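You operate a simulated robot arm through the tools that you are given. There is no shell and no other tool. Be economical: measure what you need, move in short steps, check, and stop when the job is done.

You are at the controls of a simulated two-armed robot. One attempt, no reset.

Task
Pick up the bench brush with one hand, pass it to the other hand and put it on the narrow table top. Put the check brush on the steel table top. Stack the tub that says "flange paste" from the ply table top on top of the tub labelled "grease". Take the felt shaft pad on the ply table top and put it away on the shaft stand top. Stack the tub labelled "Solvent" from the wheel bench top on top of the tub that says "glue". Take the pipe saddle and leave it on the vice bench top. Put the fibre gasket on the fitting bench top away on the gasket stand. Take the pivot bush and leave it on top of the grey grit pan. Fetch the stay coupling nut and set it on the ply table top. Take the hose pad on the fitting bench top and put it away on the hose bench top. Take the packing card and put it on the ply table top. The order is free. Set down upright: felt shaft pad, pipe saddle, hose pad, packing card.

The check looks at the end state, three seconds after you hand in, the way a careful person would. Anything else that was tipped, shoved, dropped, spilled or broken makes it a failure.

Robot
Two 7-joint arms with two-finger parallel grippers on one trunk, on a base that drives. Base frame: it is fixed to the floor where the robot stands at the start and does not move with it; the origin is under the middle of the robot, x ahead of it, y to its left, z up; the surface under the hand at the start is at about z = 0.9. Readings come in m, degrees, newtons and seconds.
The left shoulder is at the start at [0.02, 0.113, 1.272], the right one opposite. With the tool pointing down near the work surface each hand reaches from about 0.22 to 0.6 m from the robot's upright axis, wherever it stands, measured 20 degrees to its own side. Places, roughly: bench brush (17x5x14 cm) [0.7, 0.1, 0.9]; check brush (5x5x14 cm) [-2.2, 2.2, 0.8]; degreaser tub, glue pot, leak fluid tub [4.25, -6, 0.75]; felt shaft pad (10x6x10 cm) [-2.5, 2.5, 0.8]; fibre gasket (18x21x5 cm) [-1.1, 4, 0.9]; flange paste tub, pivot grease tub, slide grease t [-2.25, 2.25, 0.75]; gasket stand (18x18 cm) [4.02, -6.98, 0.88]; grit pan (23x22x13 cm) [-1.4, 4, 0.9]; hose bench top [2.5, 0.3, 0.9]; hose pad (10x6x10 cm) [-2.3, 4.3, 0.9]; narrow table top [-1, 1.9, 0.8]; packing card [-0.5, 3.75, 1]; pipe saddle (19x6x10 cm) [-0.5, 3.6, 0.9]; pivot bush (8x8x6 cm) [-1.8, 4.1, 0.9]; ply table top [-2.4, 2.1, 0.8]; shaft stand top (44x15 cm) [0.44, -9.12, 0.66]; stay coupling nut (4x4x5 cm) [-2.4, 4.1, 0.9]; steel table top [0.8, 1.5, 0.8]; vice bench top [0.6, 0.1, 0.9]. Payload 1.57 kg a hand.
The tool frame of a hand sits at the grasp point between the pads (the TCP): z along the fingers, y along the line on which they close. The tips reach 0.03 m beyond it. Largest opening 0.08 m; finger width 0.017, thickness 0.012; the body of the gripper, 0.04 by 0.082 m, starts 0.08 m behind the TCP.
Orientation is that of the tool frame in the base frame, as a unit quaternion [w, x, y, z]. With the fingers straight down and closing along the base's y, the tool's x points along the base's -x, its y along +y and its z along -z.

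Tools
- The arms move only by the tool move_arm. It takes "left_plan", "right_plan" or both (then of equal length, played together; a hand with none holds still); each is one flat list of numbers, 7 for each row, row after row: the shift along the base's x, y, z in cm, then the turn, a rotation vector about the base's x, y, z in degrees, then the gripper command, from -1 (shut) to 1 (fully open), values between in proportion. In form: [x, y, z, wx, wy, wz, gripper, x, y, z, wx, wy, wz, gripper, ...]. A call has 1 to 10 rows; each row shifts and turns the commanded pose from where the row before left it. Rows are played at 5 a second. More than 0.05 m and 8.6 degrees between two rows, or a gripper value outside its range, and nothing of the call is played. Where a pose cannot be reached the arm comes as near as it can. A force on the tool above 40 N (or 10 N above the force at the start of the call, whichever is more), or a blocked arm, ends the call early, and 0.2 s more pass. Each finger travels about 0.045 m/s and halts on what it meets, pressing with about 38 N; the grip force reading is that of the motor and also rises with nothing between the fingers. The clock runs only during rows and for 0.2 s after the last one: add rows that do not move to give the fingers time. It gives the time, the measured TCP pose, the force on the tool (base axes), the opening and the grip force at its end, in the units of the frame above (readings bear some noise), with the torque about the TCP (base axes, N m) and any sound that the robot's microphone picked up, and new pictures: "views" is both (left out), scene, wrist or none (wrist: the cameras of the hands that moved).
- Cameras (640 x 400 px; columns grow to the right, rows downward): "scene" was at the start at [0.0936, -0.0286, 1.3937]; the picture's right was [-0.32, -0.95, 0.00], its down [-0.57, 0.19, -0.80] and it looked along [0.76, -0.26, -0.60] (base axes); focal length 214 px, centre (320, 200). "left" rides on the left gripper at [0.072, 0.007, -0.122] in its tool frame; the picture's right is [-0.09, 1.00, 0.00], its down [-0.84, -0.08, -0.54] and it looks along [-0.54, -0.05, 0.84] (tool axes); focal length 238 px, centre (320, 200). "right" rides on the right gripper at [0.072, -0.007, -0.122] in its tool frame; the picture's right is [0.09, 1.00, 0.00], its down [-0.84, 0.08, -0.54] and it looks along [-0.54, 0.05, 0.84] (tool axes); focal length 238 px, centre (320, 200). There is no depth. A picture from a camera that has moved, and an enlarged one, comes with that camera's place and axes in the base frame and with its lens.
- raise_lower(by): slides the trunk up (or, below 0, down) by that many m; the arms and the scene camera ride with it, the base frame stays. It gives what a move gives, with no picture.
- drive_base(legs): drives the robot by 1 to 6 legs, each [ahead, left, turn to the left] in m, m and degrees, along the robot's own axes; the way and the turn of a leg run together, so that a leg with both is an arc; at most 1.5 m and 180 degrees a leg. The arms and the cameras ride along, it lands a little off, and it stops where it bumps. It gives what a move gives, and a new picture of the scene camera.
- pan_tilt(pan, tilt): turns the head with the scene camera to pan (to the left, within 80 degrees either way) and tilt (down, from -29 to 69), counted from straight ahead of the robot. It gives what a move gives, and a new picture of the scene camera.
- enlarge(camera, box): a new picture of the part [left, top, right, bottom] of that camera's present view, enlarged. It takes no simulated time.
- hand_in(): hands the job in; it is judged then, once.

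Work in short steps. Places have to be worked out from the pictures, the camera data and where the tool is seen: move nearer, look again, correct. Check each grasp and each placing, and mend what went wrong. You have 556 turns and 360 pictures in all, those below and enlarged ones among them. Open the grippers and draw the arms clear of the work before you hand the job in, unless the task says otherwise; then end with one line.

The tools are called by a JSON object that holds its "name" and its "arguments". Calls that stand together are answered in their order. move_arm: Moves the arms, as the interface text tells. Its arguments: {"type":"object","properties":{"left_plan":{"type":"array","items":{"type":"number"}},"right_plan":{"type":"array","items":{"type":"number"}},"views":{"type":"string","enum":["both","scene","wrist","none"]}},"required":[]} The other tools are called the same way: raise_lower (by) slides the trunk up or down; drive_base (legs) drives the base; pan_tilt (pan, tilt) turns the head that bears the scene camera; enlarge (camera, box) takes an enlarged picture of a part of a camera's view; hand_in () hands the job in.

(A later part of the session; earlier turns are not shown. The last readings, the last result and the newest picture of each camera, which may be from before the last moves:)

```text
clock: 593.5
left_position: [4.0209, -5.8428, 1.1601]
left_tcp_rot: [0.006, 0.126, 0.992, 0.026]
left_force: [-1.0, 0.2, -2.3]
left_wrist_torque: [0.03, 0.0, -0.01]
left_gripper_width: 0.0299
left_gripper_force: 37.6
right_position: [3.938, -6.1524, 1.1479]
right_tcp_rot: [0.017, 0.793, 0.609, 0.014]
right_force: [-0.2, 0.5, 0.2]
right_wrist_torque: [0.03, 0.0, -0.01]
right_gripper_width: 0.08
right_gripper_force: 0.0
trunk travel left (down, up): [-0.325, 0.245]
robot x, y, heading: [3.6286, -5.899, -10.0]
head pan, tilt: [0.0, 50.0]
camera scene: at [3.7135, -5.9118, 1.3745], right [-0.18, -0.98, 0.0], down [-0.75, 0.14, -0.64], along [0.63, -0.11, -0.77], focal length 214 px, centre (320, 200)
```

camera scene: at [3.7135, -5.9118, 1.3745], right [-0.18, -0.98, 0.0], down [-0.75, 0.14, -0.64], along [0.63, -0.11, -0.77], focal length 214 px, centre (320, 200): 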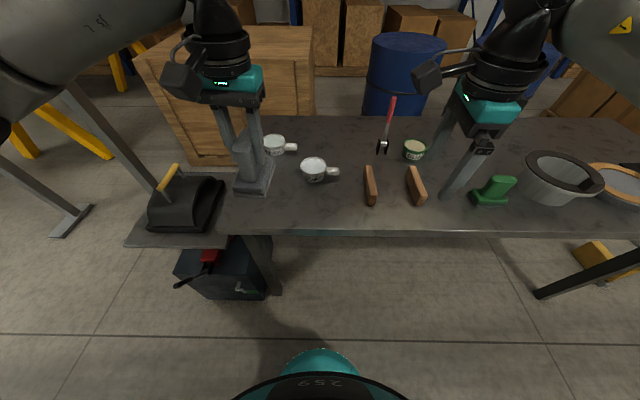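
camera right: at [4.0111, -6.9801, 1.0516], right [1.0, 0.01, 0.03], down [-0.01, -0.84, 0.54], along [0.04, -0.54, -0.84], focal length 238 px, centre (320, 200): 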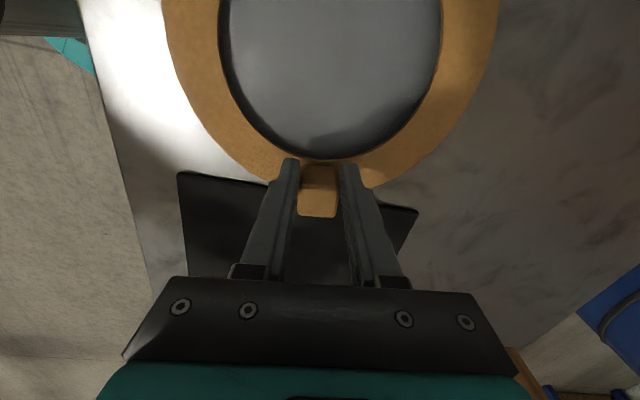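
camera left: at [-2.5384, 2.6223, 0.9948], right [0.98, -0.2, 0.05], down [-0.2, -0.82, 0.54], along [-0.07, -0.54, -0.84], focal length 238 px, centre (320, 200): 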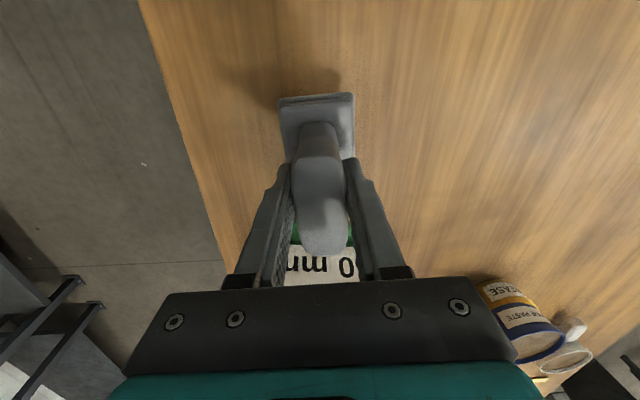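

Solvent: tub centre (4.42, -5.86), handle mid about (4.413, -5.925), rim z≈0.88. Move the felt hand aside, drive in, and bring the right hand over the handle.

{"name": "move_arm", "arguments": {"left_plan": [-3, 3.6, 0, 0, 0, 0, -1, -3, 3.6, 0, 0, 0, 0, -1, 0, 3.6, 0, 0, 0, 0, -1], "right_plan": [0, 0, 0, 0, 0, 5, 1, 0, 0, 0, 0, 0, 5, 1, 0, 0, 0, 0, 0, 0, 1], "views": "none"}}

{"name": "drive_base", "arguments": {"legs": [[0.23, 0.15, 0]]}}

```text
clock: 594.4
left_position: [3.9593, -5.7334, 1.1604]
left_tcp_rot: [0.007, 0.126, 0.992, 0.026]
left_force: [-1.0, 0.6, -1.9]
left_wrist_torque: [0.0, -0.02, 0.01]
left_gripper_width: 0.0297
left_gripper_force: 38.1
right_position: [3.9373, -6.1511, 1.1469]
right_tcp_rot: [0.015, 0.736, 0.677, 0.015]
right_force: [-0.1, -0.7, 0.3]
right_wrist_torque: [0.02, -0.01, 0.02]
right_gripper_width: 0.0799
right_gripper_force: 0.0
trunk travel left (down, up): [-0.325, 0.245]
robot x, y, heading: [3.6251, -5.8931, -9.8]
head pan, tilt: [0.0, 50.0]
```

```text
clock: 596.3
left_position: [4.2124, -5.6309, 1.1614]
left_tcp_rot: [0.006, 0.129, 0.991, 0.025]
left_force: [0.3, -0.2, -2.6]
left_wrist_torque: [0.0, 0.02, 0.04]
left_gripper_width: 0.0298
left_gripper_force: 38.0
right_position: [4.1881, -6.0492, 1.147]
right_tcp_rot: [0.015, 0.737, 0.675, 0.016]
right_force: [0.5, 0.7, -0.3]
right_wrist_torque: [-0.02, 0.04, 0.0]
right_gripper_width: 0.08
right_gripper_force: 0.1
trunk travel left (down, up): [-0.325, 0.245]
robot x, y, heading: [3.8764, -5.7942, -10.3]
head pan, tilt: [0.0, 50.0]
camera scene: at [3.9656, -5.8068, 1.3745], right [-0.18, -0.98, 0.0], down [-0.75, 0.14, -0.64], along [0.63, -0.12, -0.77], focal length 214 px, centre (320, 200)
```

scene: 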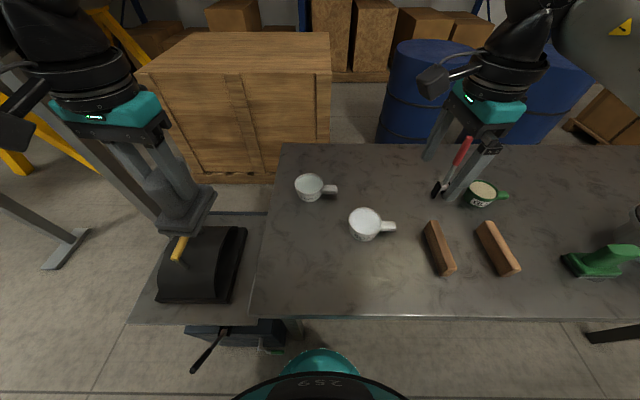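

Move the right hand above the Solvent handle (4.42, -5.926).

{"name": "move_arm", "arguments": {"right_plan": [3.9, 2.05, 0, 0, 0, 0, 1, 3.9, 2.05, 0, 0, 0, 0, 1, 3.9, 2.05, 0, 0, 0, 0, 1, 3.9, 2.05, 0, 0, 0, 0, 1, 3.8, 2.05, 0, 0, 0, 0, 1, 3.8, 2.05, 0, 0, 0, 0, 1, 0, 0, -4.5, 0, 0, 0, 1, 0, 0, -4.5, 0, 0, 0, 1, 0, 0, -4, 0, 0, 0, 1], "views": "both"}}

```text
clock: 598.3
left_position: [4.2127, -5.6309, 1.1606]
left_tcp_rot: [0.006, 0.128, 0.991, 0.025]
left_force: [-0.1, -0.3, -2.0]
left_wrist_torque: [-0.03, 0.02, -0.03]
left_gripper_width: 0.0295
left_gripper_force: 38.1
right_position: [4.4237, -5.9262, 1.0175]
right_tcp_rot: [0.014, 0.738, 0.674, 0.016]
right_force: [-0.1, -0.2, -0.4]
right_wrist_torque: [0.02, -0.03, -0.02]
right_gripper_width: 0.0801
right_gripper_force: 0.2
trunk travel left (down, up): [-0.325, 0.245]
robot x, y, heading: [3.8802, -5.7916, -10.3]
head pan, tilt: [0.0, 50.0]
camera scene: at [3.9651, -5.8076, 1.3745], right [-0.18, -0.98, 0.0], down [-0.75, 0.14, -0.64], along [0.63, -0.12, -0.77], focal length 214 px, centre (320, 200)
camera right: at [4.4169, -5.8539, 1.139], right [1.0, 0.0, 0.04], down [-0.02, -0.84, 0.54], along [0.04, -0.54, -0.84], focal length 238 px, centre (320, 200)
```

scene: 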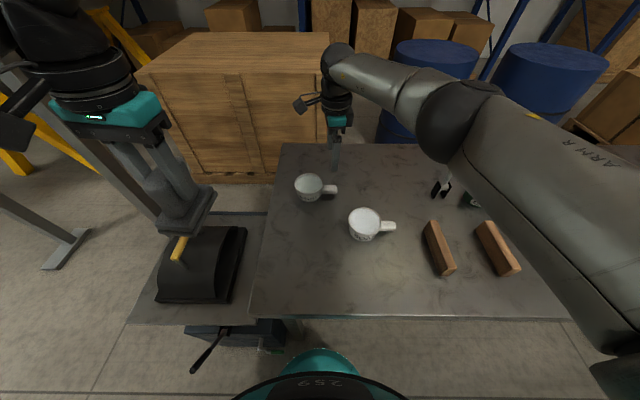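
right: 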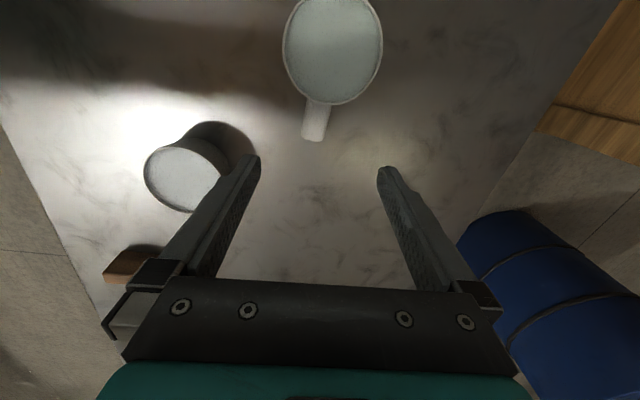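

Centred on the handle. Descend to 0.873, close.

{"name": "move_arm", "arguments": {"right_plan": [0, 0, -4.5, 0, 0, 0, 1, 0, 0, -4.5, 0, 0, 0, 1, 0, 0, -3.5, 0, 0, 0, 1, 0, 0, -1.9, 0, 0, 0, 1, 0, 0, 0, 0, 0, 0, -1, 0, 0, 0, 0, 0, 0, -1, 0, 0, 0, 0, 0, 0, -1, 0, 0, 0, 0, 0, 0, -1, 0, 0, 0, 0, 0, 0, -1, 0, 0, 0, 0, 0, 0, -1], "views": "wrist"}}

```text
clock: 600.5
left_position: [4.2113, -5.6311, 1.162]
left_tcp_rot: [0.006, 0.128, 0.991, 0.026]
left_force: [-0.3, -0.5, -2.3]
left_wrist_torque: [0.0, 0.01, -0.02]
left_gripper_width: 0.0296
left_gripper_force: 38.0
right_position: [4.4059, -5.9281, 0.8857]
right_tcp_rot: [0.016, 0.738, 0.674, 0.015]
right_force: [-0.5, 0.1, 2.0]
right_wrist_torque: [0.16, 0.2, 0.07]
right_gripper_width: 0.0275
right_gripper_force: 38.3
right hand out of reach, approached as far as the arm can: row 3, 4
trunk travel left (down, up): [-0.325, 0.245]
robot x, y, heading: [3.8757, -5.7905, -10.5]
head pan, tilt: [0.0, 50.0]
camera right: at [4.3998, -5.8549, 1.0076], right [1.0, 0.0, 0.04], down [-0.02, -0.84, 0.54], along [0.04, -0.54, -0.84], focal length 238 px, centre (320, 200)
```

right: 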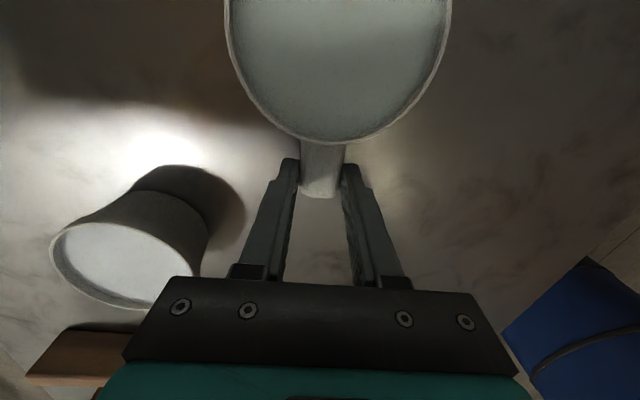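

Reach fell short, so the grip is shallow. Open, rise, drive 4 cm closer and regrip deeper.

{"name": "move_arm", "arguments": {"right_plan": [0, 0, 0, 0, 0, 0, 1, 0, 0, 0, 0, 0, 0, 1, 0, 0, 0, 0, 0, 0, 1, 0, 0, 4, 0, 0, 0, 1, 0, 0, 4, 0, 0, 0, 1], "views": "none"}}

{"name": "drive_base", "arguments": {"legs": [[0.04, 0, 0]]}}

{"name": "enlarge", "arguments": {"camera": "right", "box": [0, 0, 640, 400]}}

```text
clock: 601.7
left_position: [4.2103, -5.6308, 1.1616]
left_tcp_rot: [0.006, 0.129, 0.991, 0.026]
left_force: [0.5, -0.1, -2.9]
left_wrist_torque: [0.0, 0.03, -0.02]
left_gripper_width: 0.0298
left_gripper_force: 38.1
right_position: [4.4045, -5.9274, 0.9663]
right_tcp_rot: [0.015, 0.738, 0.674, 0.015]
right_force: [0.4, 0.2, -0.3]
right_wrist_torque: [-0.02, 0.02, 0.01]
right_gripper_width: 0.0799
right_gripper_force: 0.0
trunk travel left (down, up): [-0.325, 0.245]
robot x, y, heading: [3.8751, -5.7899, -10.6]
head pan, tilt: [0.0, 50.0]
```

```text
clock: 602.6
left_position: [4.2376, -5.6392, 1.1616]
left_tcp_rot: [0.006, 0.127, 0.992, 0.025]
left_force: [-0.8, 0.2, -2.6]
left_wrist_torque: [0.0, -0.04, 0.0]
left_gripper_width: 0.0298
left_gripper_force: 37.6
right_position: [4.4312, -5.9332, 0.9678]
right_tcp_rot: [0.017, 0.737, 0.675, 0.017]
right_force: [-0.4, 0.6, 0.4]
right_wrist_torque: [-0.01, -0.05, 0.02]
right_gripper_width: 0.0801
right_gripper_force: 0.2
trunk travel left (down, up): [-0.325, 0.245]
robot x, y, heading: [3.9056, -5.802, -10.4]
head pan, tilt: [0.0, 50.0]
stopped in leg 1: the robot was blocked; the commanded pose is now the measured one
camera scene: at [3.9904, -5.8151, 1.3747], right [-0.18, -0.98, 0.0], down [-0.75, 0.14, -0.64], along [0.63, -0.11, -0.76], focal length 214 px, centre (320, 200)
```

scene: 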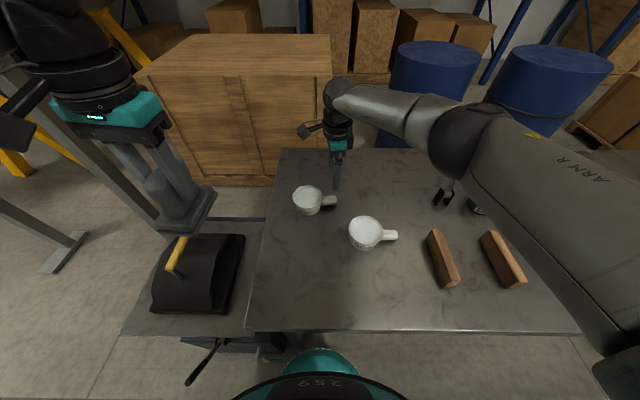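

```text
1.00 times, centred on (320, 200) of right (not enlarged: the box is as wide or as high as the picture)
camera zoom: at [4.4259, -5.8613, 1.0883], right [1.0, 0.0, 0.05], down [-0.02, -0.84, 0.54], along [0.04, -0.54, -0.84], focal length 238 px, centre (320, 200)
```

zoom: 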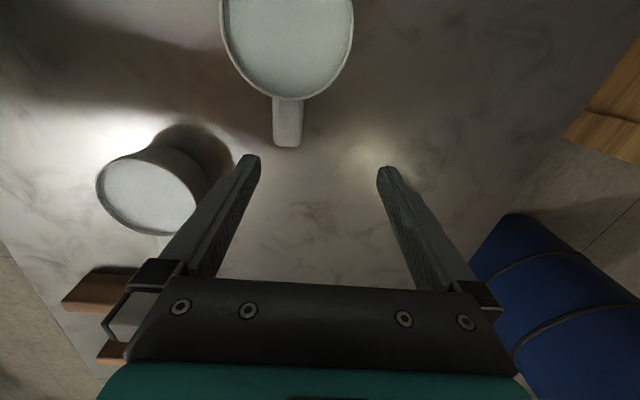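

Handle now at (4.406, -5.919). Align, descend to 0.872 and close.

{"name": "move_arm", "arguments": {"right_plan": [-2.5, 1.2, -2, 0, 0, 0, 1, 0, 0, -4, 0, 0, 0, 1, 0, 0, -3.6, 0, 0, 0, 1, 0, 0, 0, 0, 0, 0, -1, 0, 0, 0, 0, 0, 0, -1, 0, 0, 0, 0, 0, 0, -1, 0, 0, 0, 0, 0, 0, -1, 0, 0, 0, 0, 0, 0, -1, 0, 0, 0, 0, 0, 0, -1], "views": "wrist"}}

```text
clock: 603.9
left_position: [4.2361, -5.6389, 1.1611]
left_tcp_rot: [0.007, 0.127, 0.992, 0.025]
left_force: [0.3, 0.8, -2.2]
left_wrist_torque: [-0.01, 0.02, -0.01]
left_gripper_width: 0.0295
left_gripper_force: 37.6
right_position: [4.4017, -5.9195, 0.8706]
right_tcp_rot: [0.008, 0.737, 0.676, 0.007]
right_force: [-20.8, -0.1, 24.2]
right_wrist_torque: [0.11, 1.8, 0.04]
right_gripper_width: 0.0445
right_gripper_force: 10.7
trunk travel left (down, up): [-0.325, 0.245]
robot x, y, heading: [3.9078, -5.7987, -10.2]
head pan, tilt: [0.0, 50.0]
stopped in row 6 (right hand): the force on the tool passed its limit at 42 N (the readings are from after the stop); the commanded pose is now the measured one
camera right: at [4.3978, -5.8471, 0.9925], right [1.0, 0.01, 0.02], down [-0.01, -0.84, 0.54], along [0.02, -0.54, -0.84], focal length 238 px, centre (320, 200)
```

right: 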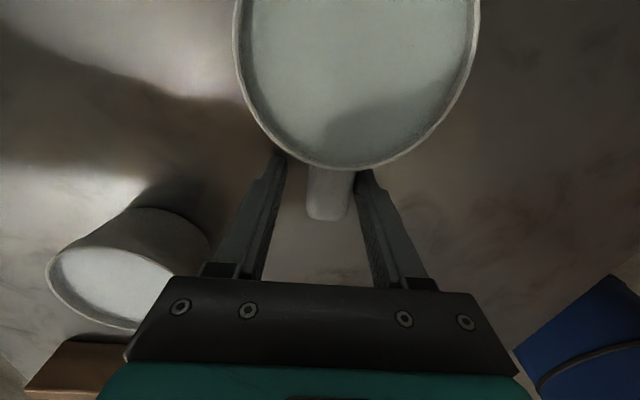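

The tips touched the bench (bench ≈0.84) and the tub body. Open, raise 1 cm, shift 1.2 cm off the tub, and close.

{"name": "move_arm", "arguments": {"right_plan": [0, 0, 0.5, 0, 0, 0, 1, 0, 0, 0.5, 0, 0, 0, 1, 0.5, -1.2, 0, 0, 0, 0, 1, 0, 0, 0, 0, 0, 0, -1, 0, 0, 0, 0, 0, 0, -1, 0, 0, 0, 0, 0, 0, -1, 0, 0, 0, 0, 0, 0, -1, 0, 0, 0, 0, 0, 0, -1, 0, 0, 0, 0, 0, 0, -1], "views": "wrist"}}

```text
clock: 605.9
left_position: [4.2391, -5.638, 1.1604]
left_tcp_rot: [0.006, 0.126, 0.992, 0.026]
left_force: [-0.8, -0.8, -3.1]
left_wrist_torque: [0.02, 0.04, 0.04]
left_gripper_width: 0.0296
left_gripper_force: 38.3
right_position: [4.4124, -5.9326, 0.8791]
right_tcp_rot: [0.011, 0.737, 0.675, 0.011]
right_force: [-2.4, -1.2, 4.2]
right_wrist_torque: [0.23, 0.34, 0.11]
right_gripper_width: 0.0276
right_gripper_force: 37.7
trunk travel left (down, up): [-0.325, 0.245]
robot x, y, heading: [3.9021, -5.7983, -10.1]
head pan, tilt: [0.0, 50.0]
camera right: at [4.4065, -5.8598, 1.0001], right [1.0, 0.01, 0.03], down [-0.01, -0.84, 0.54], along [0.03, -0.54, -0.84], focal length 238 px, centre (320, 200)
```

right: 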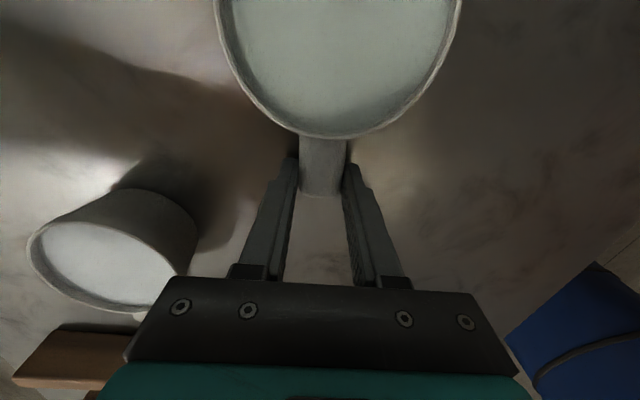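

Good grip on the handle. Lift 12 cm and check that it stays level.

{"name": "move_arm", "arguments": {"right_plan": [0, 0, 1.5, 0, 0, 0, -1, 0, 0, 2, 0, 0, 0, -1, 0, 0, 3, 0, 0, 0, -1, 0, 0, 3, 0, 0, 0, -1, 0, 0, 3, 0, 0, 0, -1], "views": "both"}}

```text
clock: 607.1
left_position: [4.2393, -5.6384, 1.1608]
left_tcp_rot: [0.006, 0.127, 0.992, 0.025]
left_force: [-0.5, -0.3, -1.0]
left_wrist_torque: [0.03, 0.03, -0.01]
left_gripper_width: 0.0297
left_gripper_force: 37.4
right_position: [4.4132, -5.9323, 1.0036]
right_tcp_rot: [0.011, 0.737, 0.676, 0.01]
right_force: [0.8, 0.1, -3.1]
right_wrist_torque: [-0.22, 0.01, 0.0]
right_gripper_width: 0.0275
right_gripper_force: 37.9
trunk travel left (down, up): [-0.325, 0.245]
robot x, y, heading: [3.9077, -5.8008, -10.2]
head pan, tilt: [0.0, 50.0]
camera scene: at [3.9929, -5.8147, 1.3745], right [-0.18, -0.98, 0.0], down [-0.75, 0.14, -0.64], along [0.63, -0.11, -0.77], focal length 214 px, centre (320, 200)
camera right: at [4.4083, -5.8603, 1.1252], right [1.0, 0.01, 0.03], down [-0.01, -0.84, 0.54], along [0.03, -0.54, -0.84], focal length 238 px, centre (320, 200)
```

scene: 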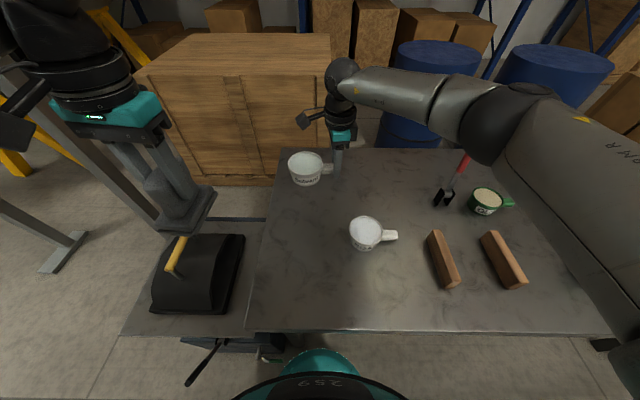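
right: 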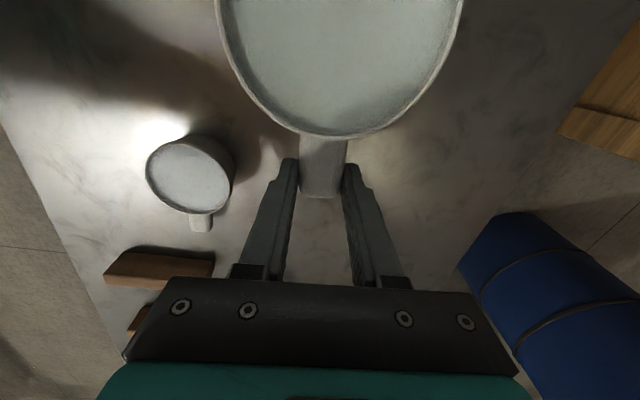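

Level and firm. Raise to 1.12 and drive right 0.46 m to the glue tub.

{"name": "move_arm", "arguments": {"right_plan": [-1, 0, 4, 0, 0, 0, -1, -1, 0, 4, 0, 0, 0, -1, -1, 0, 4, 0, 0, 0, -1], "views": "none"}}

{"name": "drive_base", "arguments": {"legs": [[-0.03, 0, 0], [0, -0.46, 0]]}}

```text
clock: 607.9
left_position: [4.239, -5.6388, 1.161]
left_tcp_rot: [0.006, 0.127, 0.992, 0.027]
left_force: [0.2, 0.0, -2.4]
left_wrist_torque: [0.0, -0.01, -0.01]
left_gripper_width: 0.0297
left_gripper_force: 37.6
right_position: [4.3818, -5.9291, 1.124]
right_tcp_rot: [0.011, 0.736, 0.677, 0.01]
right_force: [-0.4, 0.0, -2.6]
right_wrist_torque: [-0.2, 0.07, 0.02]
right_gripper_width: 0.0276
right_gripper_force: 37.6
trunk travel left (down, up): [-0.325, 0.245]
robot x, y, heading: [3.9076, -5.7979, -10.1]
head pan, tilt: [0.0, 50.0]
```

```text
clock: 611.1
left_position: [4.1295, -6.0821, 1.16]
left_tcp_rot: [0.006, 0.124, 0.992, 0.026]
left_force: [0.4, 0.3, -2.1]
left_wrist_torque: [0.01, 0.04, 0.01]
left_gripper_width: 0.0299
left_gripper_force: 37.8
right_position: [4.2726, -6.3732, 1.1243]
right_tcp_rot: [0.011, 0.735, 0.678, 0.01]
right_force: [0.8, -0.2, -2.4]
right_wrist_torque: [-0.19, 0.01, -0.04]
right_gripper_width: 0.0278
right_gripper_force: 37.7
trunk travel left (down, up): [-0.325, 0.245]
robot x, y, heading: [3.7988, -6.2429, -9.8]
head pan, tilt: [0.0, 50.0]
camera scene: at [3.8836, -6.2603, 1.3745], right [-0.17, -0.99, 0.0], down [-0.75, 0.13, -0.64], along [0.63, -0.11, -0.77], focal length 214 px, centre (320, 200)
```

scene: 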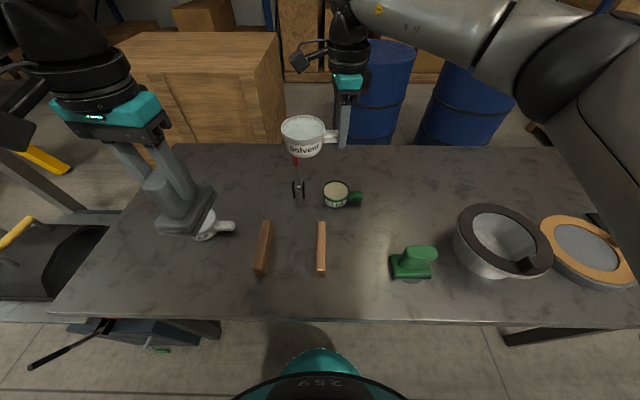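

Glue centre at (4.311, -6.384). Move Solvent above it (TCP → (4.305, -6.463)), lower to 0.97, and zoom.

{"name": "move_arm", "arguments": {"right_plan": [1.1, -3, 0, 0, 0, 0, -1, 1.1, -3, 0, 0, 0, 0, -1, 1.0, -3, 0, 0, 0, 0, -1, 0, 0, -4, 0, 0, 0, -1, 0, 0, -4, 0, 0, 0, -1, 0, 0, -4, 0, 0, 0, -1, 0, 0, -3, 0, 0, 0, -1, 0, 0, 0, 0, 0, 0, -1], "views": "none"}}

{"name": "enlarge", "arguments": {"camera": "scene", "box": [272, 140, 400, 220]}}

```text
clock: 612.9
left_position: [4.1288, -6.0818, 1.1611]
left_tcp_rot: [0.006, 0.123, 0.992, 0.026]
left_force: [-0.4, -0.1, -1.7]
left_wrist_torque: [0.01, 0.03, 0.0]
left_gripper_width: 0.0296
left_gripper_force: 38.4
right_position: [4.3051, -6.4607, 0.9735]
right_tcp_rot: [0.011, 0.735, 0.678, 0.009]
right_force: [-0.2, -0.6, -2.7]
right_wrist_torque: [-0.22, 0.0, -0.01]
right_gripper_width: 0.0275
right_gripper_force: 38.0
trunk travel left (down, up): [-0.325, 0.245]
robot x, y, heading: [3.7957, -6.2415, -9.7]
head pan, tilt: [0.0, 50.0]
```

```text
5.00 times, centred on (336, 180) of scene
camera zoom: at [3.8836, -6.2598, 1.3745], right [-0.17, -0.99, 0.0], down [-0.75, 0.13, -0.64], along [0.63, -0.11, -0.77], focal length 1072 px, centre (240, 300)
```

zoom: 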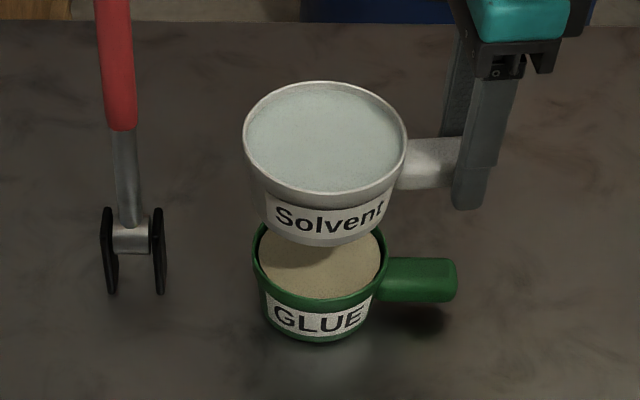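

Solvent needs -0.7 cm in x. Shift and lower to 0.94; zoom to verify.

{"name": "move_arm", "arguments": {"right_plan": [-0.7, 0, -1, 0, 0, 0, -1, 0, 0, -1.5, 0, 0, 0, -1, 0, 0, -1, 0, 0, 0, -1, 0, 0, 0, 0, 0, 0, -1], "views": "none"}}

{"name": "enlarge", "arguments": {"camera": "scene", "box": [272, 140, 400, 220]}}

```text
clock: 613.9
left_position: [4.1294, -6.0826, 1.1602]
left_tcp_rot: [0.006, 0.124, 0.992, 0.026]
left_force: [0.1, 0.5, -2.9]
left_wrist_torque: [-0.04, -0.01, -0.02]
left_gripper_width: 0.0296
left_gripper_force: 37.9
right_position: [4.2973, -6.4615, 0.938]
right_tcp_rot: [0.012, 0.734, 0.679, 0.009]
right_force: [0.5, 0.2, -1.8]
right_wrist_torque: [-0.18, 0.03, 0.03]
right_gripper_width: 0.0276
right_gripper_force: 38.2
trunk travel left (down, up): [-0.325, 0.245]
robot x, y, heading: [3.7949, -6.2473, -9.8]
head pan, tilt: [0.0, 50.0]
```

```text
5.00 times, centred on (336, 180) of scene
camera zoom: at [3.8837, -6.2598, 1.3745], right [-0.17, -0.99, 0.0], down [-0.75, 0.13, -0.64], along [0.63, -0.11, -0.77], focal length 1072 px, centre (240, 300)
```

zoom: 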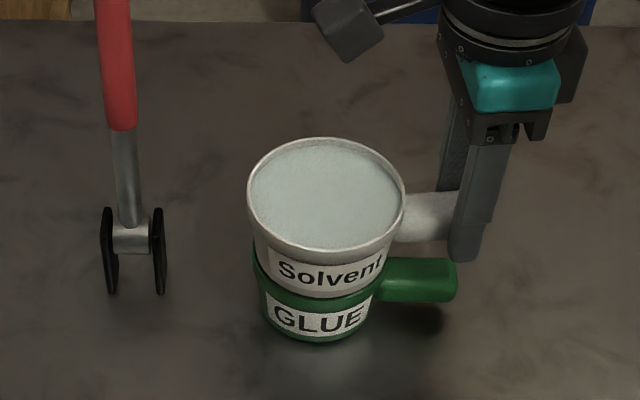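

Concentric. Lower to contact.

{"name": "move_arm", "arguments": {"right_plan": [0, 0, -0.5, 0, 0, 0, -1, 0, 0, -0.3, 0, 0, 0, -1, 0, 0, -0.3, 0, 0, 0, -1, 0, 0, -0.3, 0, 0, 0, -1, 0, 0, -0.3, 0, 0, 0, -1, 0, 0, -0.3, 0, 0, 0, -1], "views": "none"}}

```text
clock: 615.3
left_position: [4.1267, -6.081, 1.1617]
left_tcp_rot: [0.007, 0.124, 0.992, 0.025]
left_force: [-0.1, -0.4, -2.6]
left_wrist_torque: [-0.03, 0.01, -0.01]
left_gripper_width: 0.0298
left_gripper_force: 38.4
right_position: [4.2991, -6.463, 0.9217]
right_tcp_rot: [0.012, 0.735, 0.678, 0.013]
right_force: [-3.5, -4.6, 23.0]
right_wrist_torque: [0.9, 0.47, 0.23]
right_gripper_width: 0.0277
right_gripper_force: 38.3
trunk travel left (down, up): [-0.325, 0.245]
robot x, y, heading: [3.7983, -6.2438, -9.9]
head pan, tilt: [0.0, 50.0]
```

Contact at 0.922. Relieve, release, retreat up.

{"name": "move_arm", "arguments": {"right_plan": [0, 0, 0.3, 0, 0, 0, -1, 0, 0, 0, 0, 0, 0, -0.1, 0, 0, 0, 0, 0, 0, 0.2, 0, 0, 0, 0, 0, 0, 0.6, 0, 0, 0, 0, 0, 0, 1, 0, 0, 0, 0, 0, 0, 1, 0, 0, 3, 0, 0, 0, 1, 0, 0, 4.5, 0, 0, 0, 1, 0, 0, 4.5, 0, 0, 0, 1], "views": "wrist"}}

{"name": "enlarge", "arguments": {"camera": "scene", "box": [272, 140, 400, 220]}}

```text
clock: 617.3
left_position: [4.1284, -6.0819, 1.1607]
left_tcp_rot: [0.006, 0.122, 0.992, 0.026]
left_force: [-0.3, -0.1, -2.2]
left_wrist_torque: [-0.02, 0.02, -0.02]
left_gripper_width: 0.0298
left_gripper_force: 37.8
right_position: [4.2982, -6.462, 1.0431]
right_tcp_rot: [0.011, 0.735, 0.678, 0.01]
right_force: [0.0, -0.5, -0.9]
right_wrist_torque: [-0.05, 0.0, -0.03]
right_gripper_width: 0.0801
right_gripper_force: 0.0
trunk travel left (down, up): [-0.325, 0.245]
robot x, y, heading: [3.7949, -6.2433, -9.9]
head pan, tilt: [0.0, 50.0]
camera right: at [4.2946, -6.3894, 1.1648], right [1.0, 0.01, 0.03], down [-0.01, -0.84, 0.54], along [0.03, -0.54, -0.84], focal length 238 px, centre (320, 200)
```

right: 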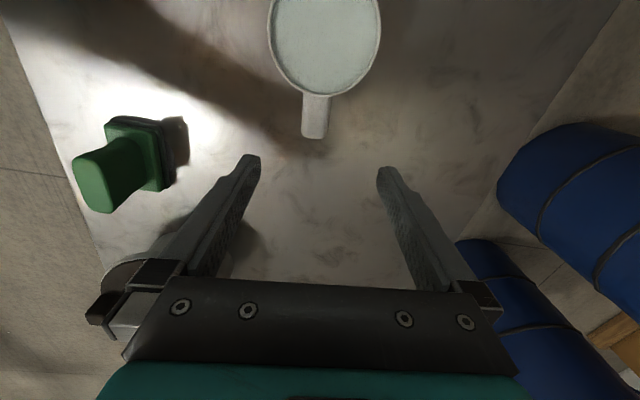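

```text
5.00 times, centred on (336, 180) of scene
camera zoom: at [3.8833, -6.2596, 1.3746], right [-0.17, -0.99, 0.0], down [-0.75, 0.13, -0.64], along [0.63, -0.11, -0.77], focal length 1072 px, centre (240, 300)
```

zoom: 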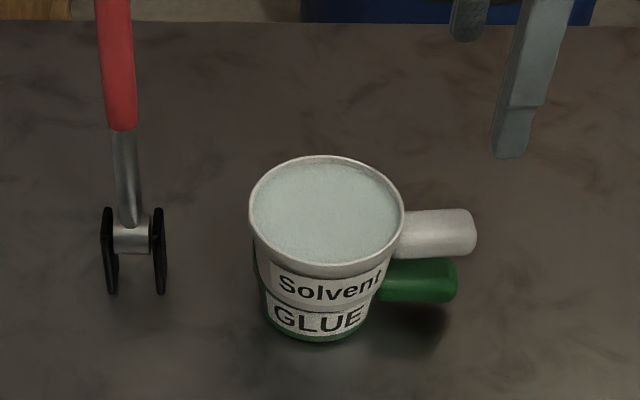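

Solvent sits on Glue. Tuck the right arm, back away, face south and head to the shaft stand.

{"name": "move_arm", "arguments": {"right_plan": [-4, -1, 4, 0, 0, 0, 1, -4, -1, 2, 0, 0, 0, 1, -4, -1, 2, 0, 0, 0, 1], "views": "none"}}

{"name": "drive_base", "arguments": {"legs": [[-0.75, 0, 0], [0, 0, -80], [1.5, 0, 0], [0.5, 0, 0]]}}

{"name": "pan_tilt", "arguments": {"pan": -35, "tilt": 20}}

```text
refused: row 1 steps farther than a row can; nothing moved
```

```text
clock: 634.4
left_position: [3.2084, -8.4244, 1.1606]
left_tcp_rot: [0.021, 0.744, 0.668, 0.015]
left_force: [0.6, -0.4, -2.9]
left_wrist_torque: [0.02, -0.01, -0.01]
left_gripper_width: 0.0296
left_gripper_force: 38.1
right_position: [2.8556, -8.6466, 1.0416]
right_tcp_rot: [0.015, 0.999, 0.03, 0.0]
right_force: [0.1, 0.8, -0.8]
right_wrist_torque: [-0.03, 0.0, 0.03]
right_gripper_width: 0.0802
right_gripper_force: 0.0
trunk travel left (down, up): [-0.325, 0.245]
robot x, y, heading: [2.9999, -8.1167, -91.9]
head pan, tilt: [0.0, 50.0]
camera scene: at [2.9997, -8.2064, 1.3745], right [-1.0, 0.03, 0.0], down [0.03, 0.77, -0.64], along [-0.02, -0.64, -0.77], focal length 214 px, centre (320, 200)
```

scene: 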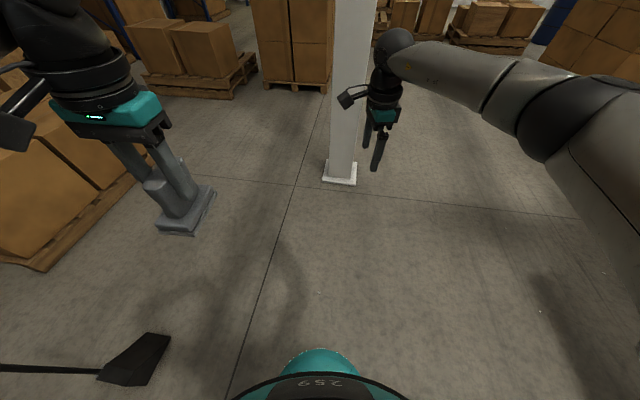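

```text
clock: 635.4
left_position: [3.2093, -8.4252, 1.1608]
left_tcp_rot: [0.02, 0.744, 0.668, 0.015]
left_force: [-0.1, -0.3, -1.9]
left_wrist_torque: [-0.01, 0.0, -0.01]
left_gripper_width: 0.0298
left_gripper_force: 37.9
right_position: [2.8553, -8.6475, 1.0419]
right_tcp_rot: [0.015, 0.999, 0.03, 0.0]
right_force: [-0.5, 0.4, -0.6]
right_wrist_torque: [-0.05, -0.01, -0.01]
right_gripper_width: 0.08
right_gripper_force: 0.1
trunk travel left (down, up): [-0.325, 0.245]
robot x, y, heading: [3.0023, -8.1162, -92.0]
head pan, tilt: [-35.0, 20.0]
camera scene: at [2.9465, -8.2034, 1.4201], right [-0.8, 0.6, 0.0], down [0.21, 0.27, -0.94], along [-0.56, -0.75, -0.34], focal length 214 px, centre (320, 200)
```

scene: 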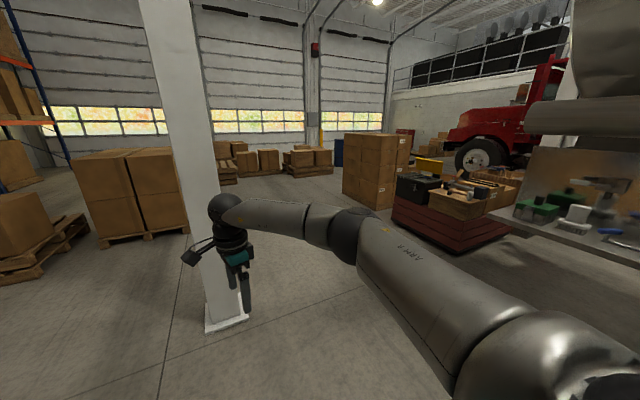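

{"name": "enlarge", "arguments": {"camera": "scene", "box": [380, 130, 540, 260]}}

{"name": "move_arm", "arguments": {"right_plan": [0, 3.5, 2, 0, 0, 0, 1, 0, 3.5, 2, 0, 0, 0, 1, -2, 3.5, 2, 0, 0, 0, 1, -2, 3.5, 2, 0, 0, 0, 1, -2, 3, 2, 0, 0, 0, 1], "views": "none"}}

```text
3.08 times, centred on (460, 195) of scene
camera zoom: at [2.9465, -8.2034, 1.4201], right [-0.8, 0.6, 0.0], down [0.21, 0.27, -0.94], along [-0.56, -0.75, -0.34], focal length 660 px, centre (-111, 215)
```

zoom: 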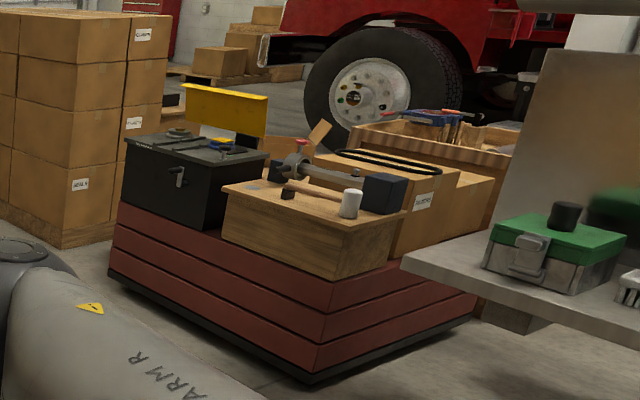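

```text
clock: 636.6
left_position: [3.2083, -8.4235, 1.1617]
left_tcp_rot: [0.021, 0.744, 0.668, 0.015]
left_force: [-0.3, 0.2, -2.5]
left_wrist_torque: [0.01, -0.01, -0.03]
left_gripper_width: 0.0295
left_gripper_force: 37.6
right_position: [2.7958, -8.4747, 1.1435]
right_tcp_rot: [0.015, 0.999, 0.031, 0.0]
right_force: [-0.4, 0.2, 0.7]
right_wrist_torque: [0.02, 0.0, -0.03]
right_gripper_width: 0.0802
right_gripper_force: 0.0
trunk travel left (down, up): [-0.325, 0.245]
robot x, y, heading: [3.0014, -8.1145, -91.7]
head pan, tilt: [-35.0, 20.0]
```

The shaft stand is the wooden box on the red pallet; its front edge runs from (0.485, -9.36) to (0.264, -8.84), facing east. Drive round to face it from the east.

{"name": "drive_base", "arguments": {"legs": [[0, 0, -88.3], [0.6, 0.85, 0], [0.9, 0.15, 0]]}}

{"name": "pan_tilt", "arguments": {"pan": 0, "tilt": 35}}

```text
clock: 650.1
left_position: [1.1957, -9.3208, 1.1606]
left_tcp_rot: [0.026, 0.999, -0.045, -0.004]
left_force: [0.4, 0.3, -2.0]
left_wrist_torque: [0.02, -0.03, 0.01]
left_gripper_width: 0.03
left_gripper_force: 37.8
right_position: [1.1368, -8.9088, 1.1425]
right_tcp_rot: [0.012, 0.733, -0.68, -0.01]
right_force: [0.2, 0.9, -0.2]
right_wrist_torque: [-0.01, 0.0, -0.01]
right_gripper_width: 0.08
right_gripper_force: 0.0
trunk travel left (down, up): [-0.325, 0.245]
robot x, y, heading: [1.4981, -9.1056, 179.0]
head pan, tilt: [-35.0, 20.0]
camera scene: at [1.4133, -9.054, 1.4201], right [0.59, 0.81, 0.0], down [0.28, -0.2, -0.94], along [-0.76, 0.55, -0.34], focal length 214 px, centre (320, 200)
```

scene: 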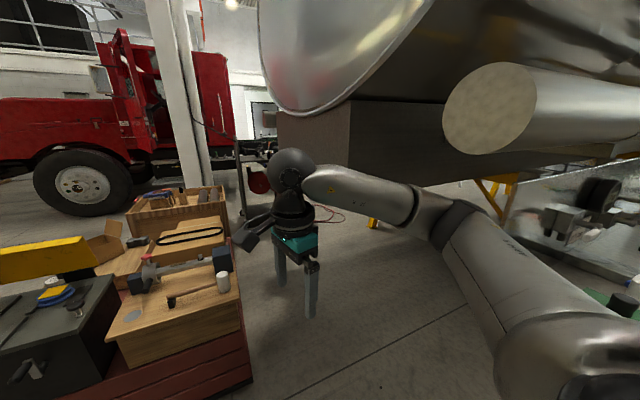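

```text
clock: 651.2
left_position: [1.1934, -9.3214, 1.1614]
left_tcp_rot: [0.026, 0.999, -0.046, -0.005]
left_force: [0.1, 0.1, -2.6]
left_wrist_torque: [0.01, -0.04, 0.07]
left_gripper_width: 0.0299
left_gripper_force: 38.2
right_position: [1.1366, -8.9081, 1.142]
right_tcp_rot: [0.011, 0.732, -0.681, -0.011]
right_force: [-0.6, 1.3, 0.2]
right_wrist_torque: [-0.02, 0.0, 0.03]
right_gripper_width: 0.0799
right_gripper_force: 0.1
trunk travel left (down, up): [-0.325, 0.245]
robot x, y, heading: [1.4971, -9.1062, 179.0]
head pan, tilt: [0.0, 35.0]
camera scene: at [1.401, -9.107, 1.3963], right [0.02, 1.0, 0.0], down [0.57, -0.01, -0.82], along [-0.82, 0.01, -0.57], focal length 214 px, centre (320, 200)
```

scene: 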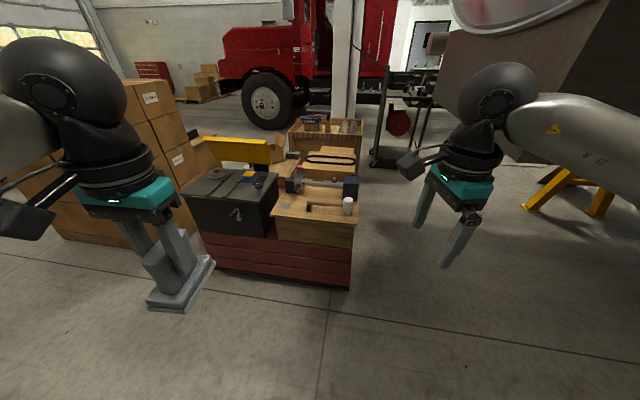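

{"name": "drive_base", "arguments": {"legs": [[0.5, 0, 1]]}}

{"name": "pan_tilt", "arguments": {"pan": 0, "tilt": 48}}

{"name": "enlarge", "arguments": {"camera": "scene", "box": [220, 120, 420, 245]}}

```text
clock: 654.1
left_position: [0.6852, -9.3129, 1.16]
left_tcp_rot: [0.026, 0.999, -0.045, -0.004]
left_force: [-0.4, -0.3, -2.9]
left_wrist_torque: [0.0, -0.02, -0.03]
left_gripper_width: 0.0295
left_gripper_force: 38.4
right_position: [0.6274, -8.9012, 1.1419]
right_tcp_rot: [0.011, 0.734, -0.679, -0.009]
right_force: [0.2, 0.1, -0.9]
right_wrist_torque: [-0.02, -0.02, 0.01]
right_gripper_width: 0.0799
right_gripper_force: 0.1
trunk travel left (down, up): [-0.325, 0.245]
robot x, y, heading: [0.988, -9.1003, 179.4]
head pan, tilt: [0.0, 35.0]
camera scene: at [0.8918, -9.0993, 1.3962], right [0.01, 1.0, 0.0], down [0.57, -0.01, -0.82], along [-0.82, 0.01, -0.57], focal length 214 px, centre (320, 200)
```

scene: 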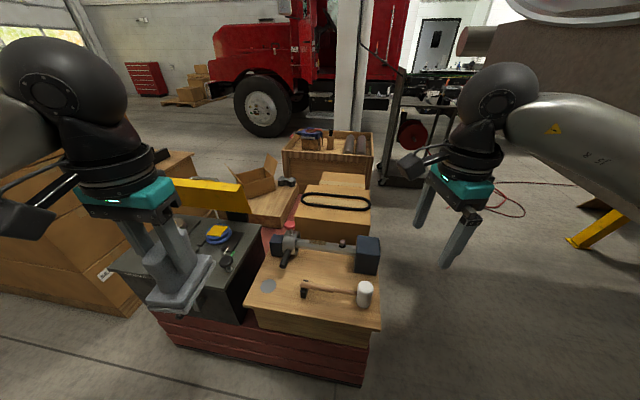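

```text
clock: 654.9
left_position: [0.6865, -9.3133, 1.1606]
left_tcp_rot: [0.025, 0.999, -0.044, -0.004]
left_force: [0.5, -0.5, -1.8]
left_wrist_torque: [-0.03, 0.01, 0.01]
left_gripper_width: 0.03
left_gripper_force: 37.9
right_position: [0.6267, -8.901, 1.1421]
right_tcp_rot: [0.012, 0.734, -0.679, -0.011]
right_force: [0.4, -0.2, -0.2]
right_wrist_torque: [0.0, 0.02, 0.01]
right_gripper_width: 0.08
right_gripper_force: 0.1
trunk travel left (down, up): [-0.325, 0.245]
robot x, y, heading: [0.9909, -9.099, 179.3]
head pan, tilt: [0.0, 48.0]
camera scene: at [0.9016, -9.0994, 1.3773], right [0.01, 1.0, 0.0], down [0.74, -0.01, -0.67], along [-0.67, 0.01, -0.74], focal length 214 px, centre (320, 200)
```

scene: 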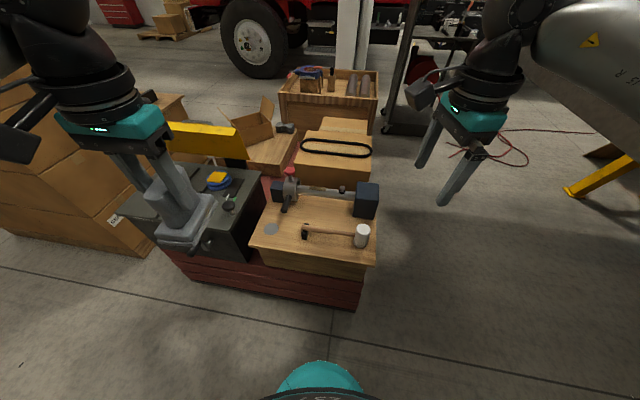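

```text
3.20 times, centred on (320, 182) of scene
camera zoom: at [0.9016, -9.0994, 1.3773], right [0.01, 1.0, 0.0], down [0.74, -0.01, -0.67], along [-0.67, 0.01, -0.74], focal length 686 px, centre (320, 256)
```

zoom: 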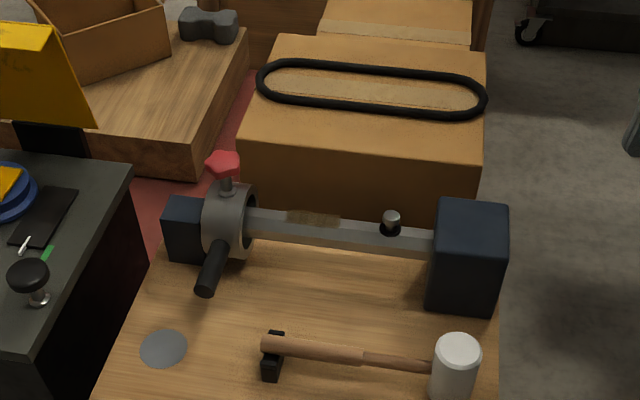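

Free place on the stand top: its front-left part at about (0.435, -9.265), left of the hammer. Drive 12 cm closer, raise the right hand, lower the trunk 0.25 m.

{"name": "drive_base", "arguments": {"legs": [[0.12, 0, 0]]}}

{"name": "move_arm", "arguments": {"right_plan": [1, 1, 3, 0, 0, 0, 1, 1, 1, 3, 0, 0, 0, 1, 1, 1, 3, 0, 0, 0, 1], "views": "none"}}

{"name": "raise_lower", "arguments": {"by": -0.25}}

{"name": "enlarge", "arguments": {"camera": "scene", "box": [0, 0, 640, 400]}}

```text
clock: 656.1
left_position: [0.5655, -9.3113, 1.16]
left_tcp_rot: [0.026, 0.999, -0.045, -0.004]
left_force: [-0.1, -0.3, -2.7]
left_wrist_torque: [-0.02, -0.02, -0.03]
left_gripper_width: 0.03
left_gripper_force: 37.6
right_position: [0.5072, -8.8989, 1.1415]
right_tcp_rot: [0.01, 0.734, -0.679, -0.01]
right_force: [-0.2, 0.3, 1.1]
right_wrist_torque: [-0.06, -0.06, 0.02]
right_gripper_width: 0.0801
right_gripper_force: 0.1
trunk travel left (down, up): [-0.325, 0.245]
robot x, y, heading: [0.8682, -9.0971, 179.2]
head pan, tilt: [0.0, 48.0]
camera scene: at [0.7798, -9.0976, 1.3771], right [0.01, 1.0, 0.0], down [0.74, -0.01, -0.67], along [-0.67, 0.01, -0.74], focal length 214 px, centre (320, 200)
```

scene: 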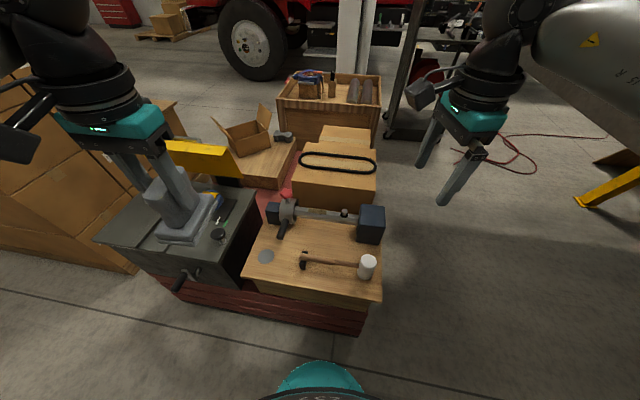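

```text
clock: 656.9
left_position: [0.5672, -9.3111, 1.1606]
left_tcp_rot: [0.026, 0.999, -0.043, -0.004]
left_force: [0.3, 0.1, -1.8]
left_wrist_torque: [0.04, -0.04, -0.02]
left_gripper_width: 0.0295
left_gripper_force: 37.7
right_position: [0.5382, -8.8701, 1.2324]
right_tcp_rot: [0.012, 0.734, -0.679, -0.011]
right_force: [0.7, 0.7, -0.9]
right_wrist_torque: [-0.01, 0.02, 0.01]
right_gripper_width: 0.0799
right_gripper_force: 0.1
trunk travel left (down, up): [-0.325, 0.245]
robot x, y, heading: [0.869, -9.0997, 179.2]
head pan, tilt: [0.0, 48.0]
```

```text
clock: 659.5
left_position: [0.5671, -9.3107, 0.9112]
left_tcp_rot: [0.026, 0.999, -0.045, -0.004]
left_force: [0.1, -0.2, -2.1]
left_wrist_torque: [-0.02, -0.03, 0.0]
left_gripper_width: 0.0294
left_gripper_force: 38.2
right_position: [0.5377, -8.872, 0.9811]
right_tcp_rot: [0.011, 0.734, -0.679, -0.01]
right_force: [-0.6, 0.8, -0.9]
right_wrist_torque: [0.0, 0.01, 0.03]
right_gripper_width: 0.0799
right_gripper_force: 0.0
trunk travel left (down, up): [-0.075, 0.495]
robot x, y, heading: [0.8681, -9.0945, 179.2]
head pan, tilt: [0.0, 48.0]
```

```text
1.00 times, centred on (320, 200) of scene (not enlarged: the box is as wide or as high as the picture)
camera zoom: at [0.7812, -9.0976, 1.1273], right [0.01, 1.0, 0.0], down [0.74, -0.01, -0.67], along [-0.67, 0.01, -0.74], focal length 214 px, centre (320, 200)
```

zoom: 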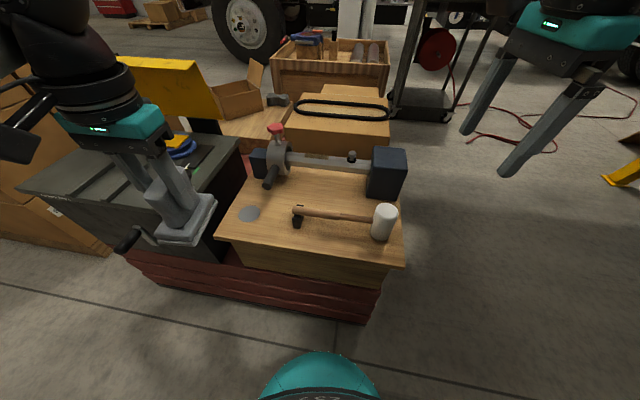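

Stand top z≈0.67. Move the felt over (0.437, -9.262) and lower to 0.80, then check.

{"name": "move_arm", "arguments": {"left_plan": [-3.3, 1.2, 0, 0, 0, 0, -1, -3.3, 1.2, 0, 0, 0, 0, -1, -3.2, 1.2, 0, 0, 0, 0, -1, -3.2, 1.3, 0, 0, 0, 0, -1, 0, 0, -4, 0, 0, 0, -1, 0, 0, -4, 0, 0, 0, -1, 0, 0, -3, 0, 0, 0, -1], "views": "both"}}

```text
clock: 661.1
left_position: [0.4356, -9.2631, 0.8002]
left_tcp_rot: [0.026, 0.999, -0.045, -0.004]
left_force: [0.3, -0.2, -1.1]
left_wrist_torque: [0.0, -0.02, -0.01]
left_gripper_width: 0.0298
left_gripper_force: 38.0
right_position: [0.5386, -8.8702, 0.9801]
right_tcp_rot: [0.011, 0.734, -0.679, -0.009]
right_force: [0.1, 0.8, -0.6]
right_wrist_torque: [0.0, 0.01, 0.0]
right_gripper_width: 0.0798
right_gripper_force: 0.1
trunk travel left (down, up): [-0.075, 0.495]
robot x, y, heading: [0.8676, -9.1003, 179.1]
head pan, tilt: [0.0, 48.0]
camera scene: at [0.781, -9.0976, 1.1273], right [0.01, 1.0, 0.0], down [0.74, -0.01, -0.67], along [-0.67, 0.01, -0.74], focal length 214 px, centre (320, 200)
camera left: at [0.5072, -9.2705, 0.9225], right [-0.18, -0.98, 0.05], down [-0.82, 0.18, 0.54], along [-0.54, 0.05, -0.84], focal length 238 px, centre (320, 200)
```

scene: 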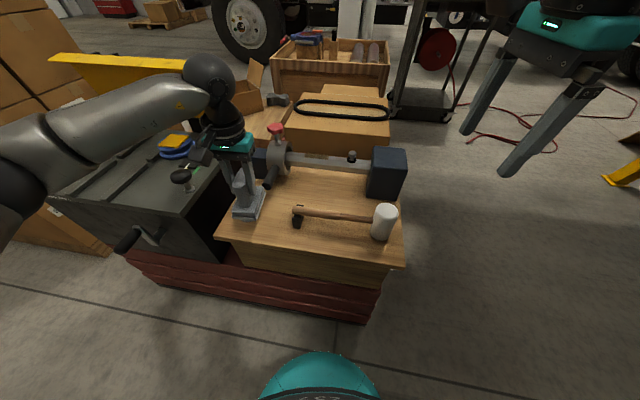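
left: 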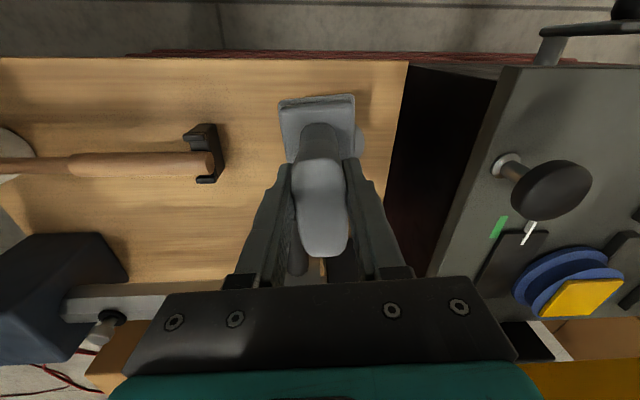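

Pad is well inside the top. Lower to contact (expected ~0.753).

{"name": "move_arm", "arguments": {"left_plan": [0, 0, -2.5, 0, 0, 0, -1, 0, 0, -1, 0, 0, 0, -1, 0, 0, -0.5, 0, 0, 0, -1, 0, 0, -0.4, 0, 0, 0, -1, 0, 0, -0.4, 0, 0, 0, -1, 0, 0, -0.4, 0, 0, 0, -1, 0, 0, -0.4, 0, 0, 0, -1, 0, 0, -0.4, 0, 0, 0, -1], "views": "none"}}

```text
clock: 662.9
left_position: [0.4361, -9.262, 0.7435]
left_tcp_rot: [0.025, 0.999, -0.044, -0.006]
left_force: [8.0, -4.2, 19.0]
left_wrist_torque: [0.3, 0.18, -0.06]
left_gripper_width: 0.0296
left_gripper_force: 38.1
right_position: [0.5397, -8.87, 0.9826]
right_tcp_rot: [0.012, 0.734, -0.679, -0.012]
right_force: [0.0, 0.2, 0.9]
right_wrist_torque: [-0.02, -0.03, 0.0]
right_gripper_width: 0.0801
right_gripper_force: 0.0
trunk travel left (down, up): [-0.075, 0.495]
robot x, y, heading: [0.8698, -9.0985, 179.1]
head pan, tilt: [0.0, 48.0]
```

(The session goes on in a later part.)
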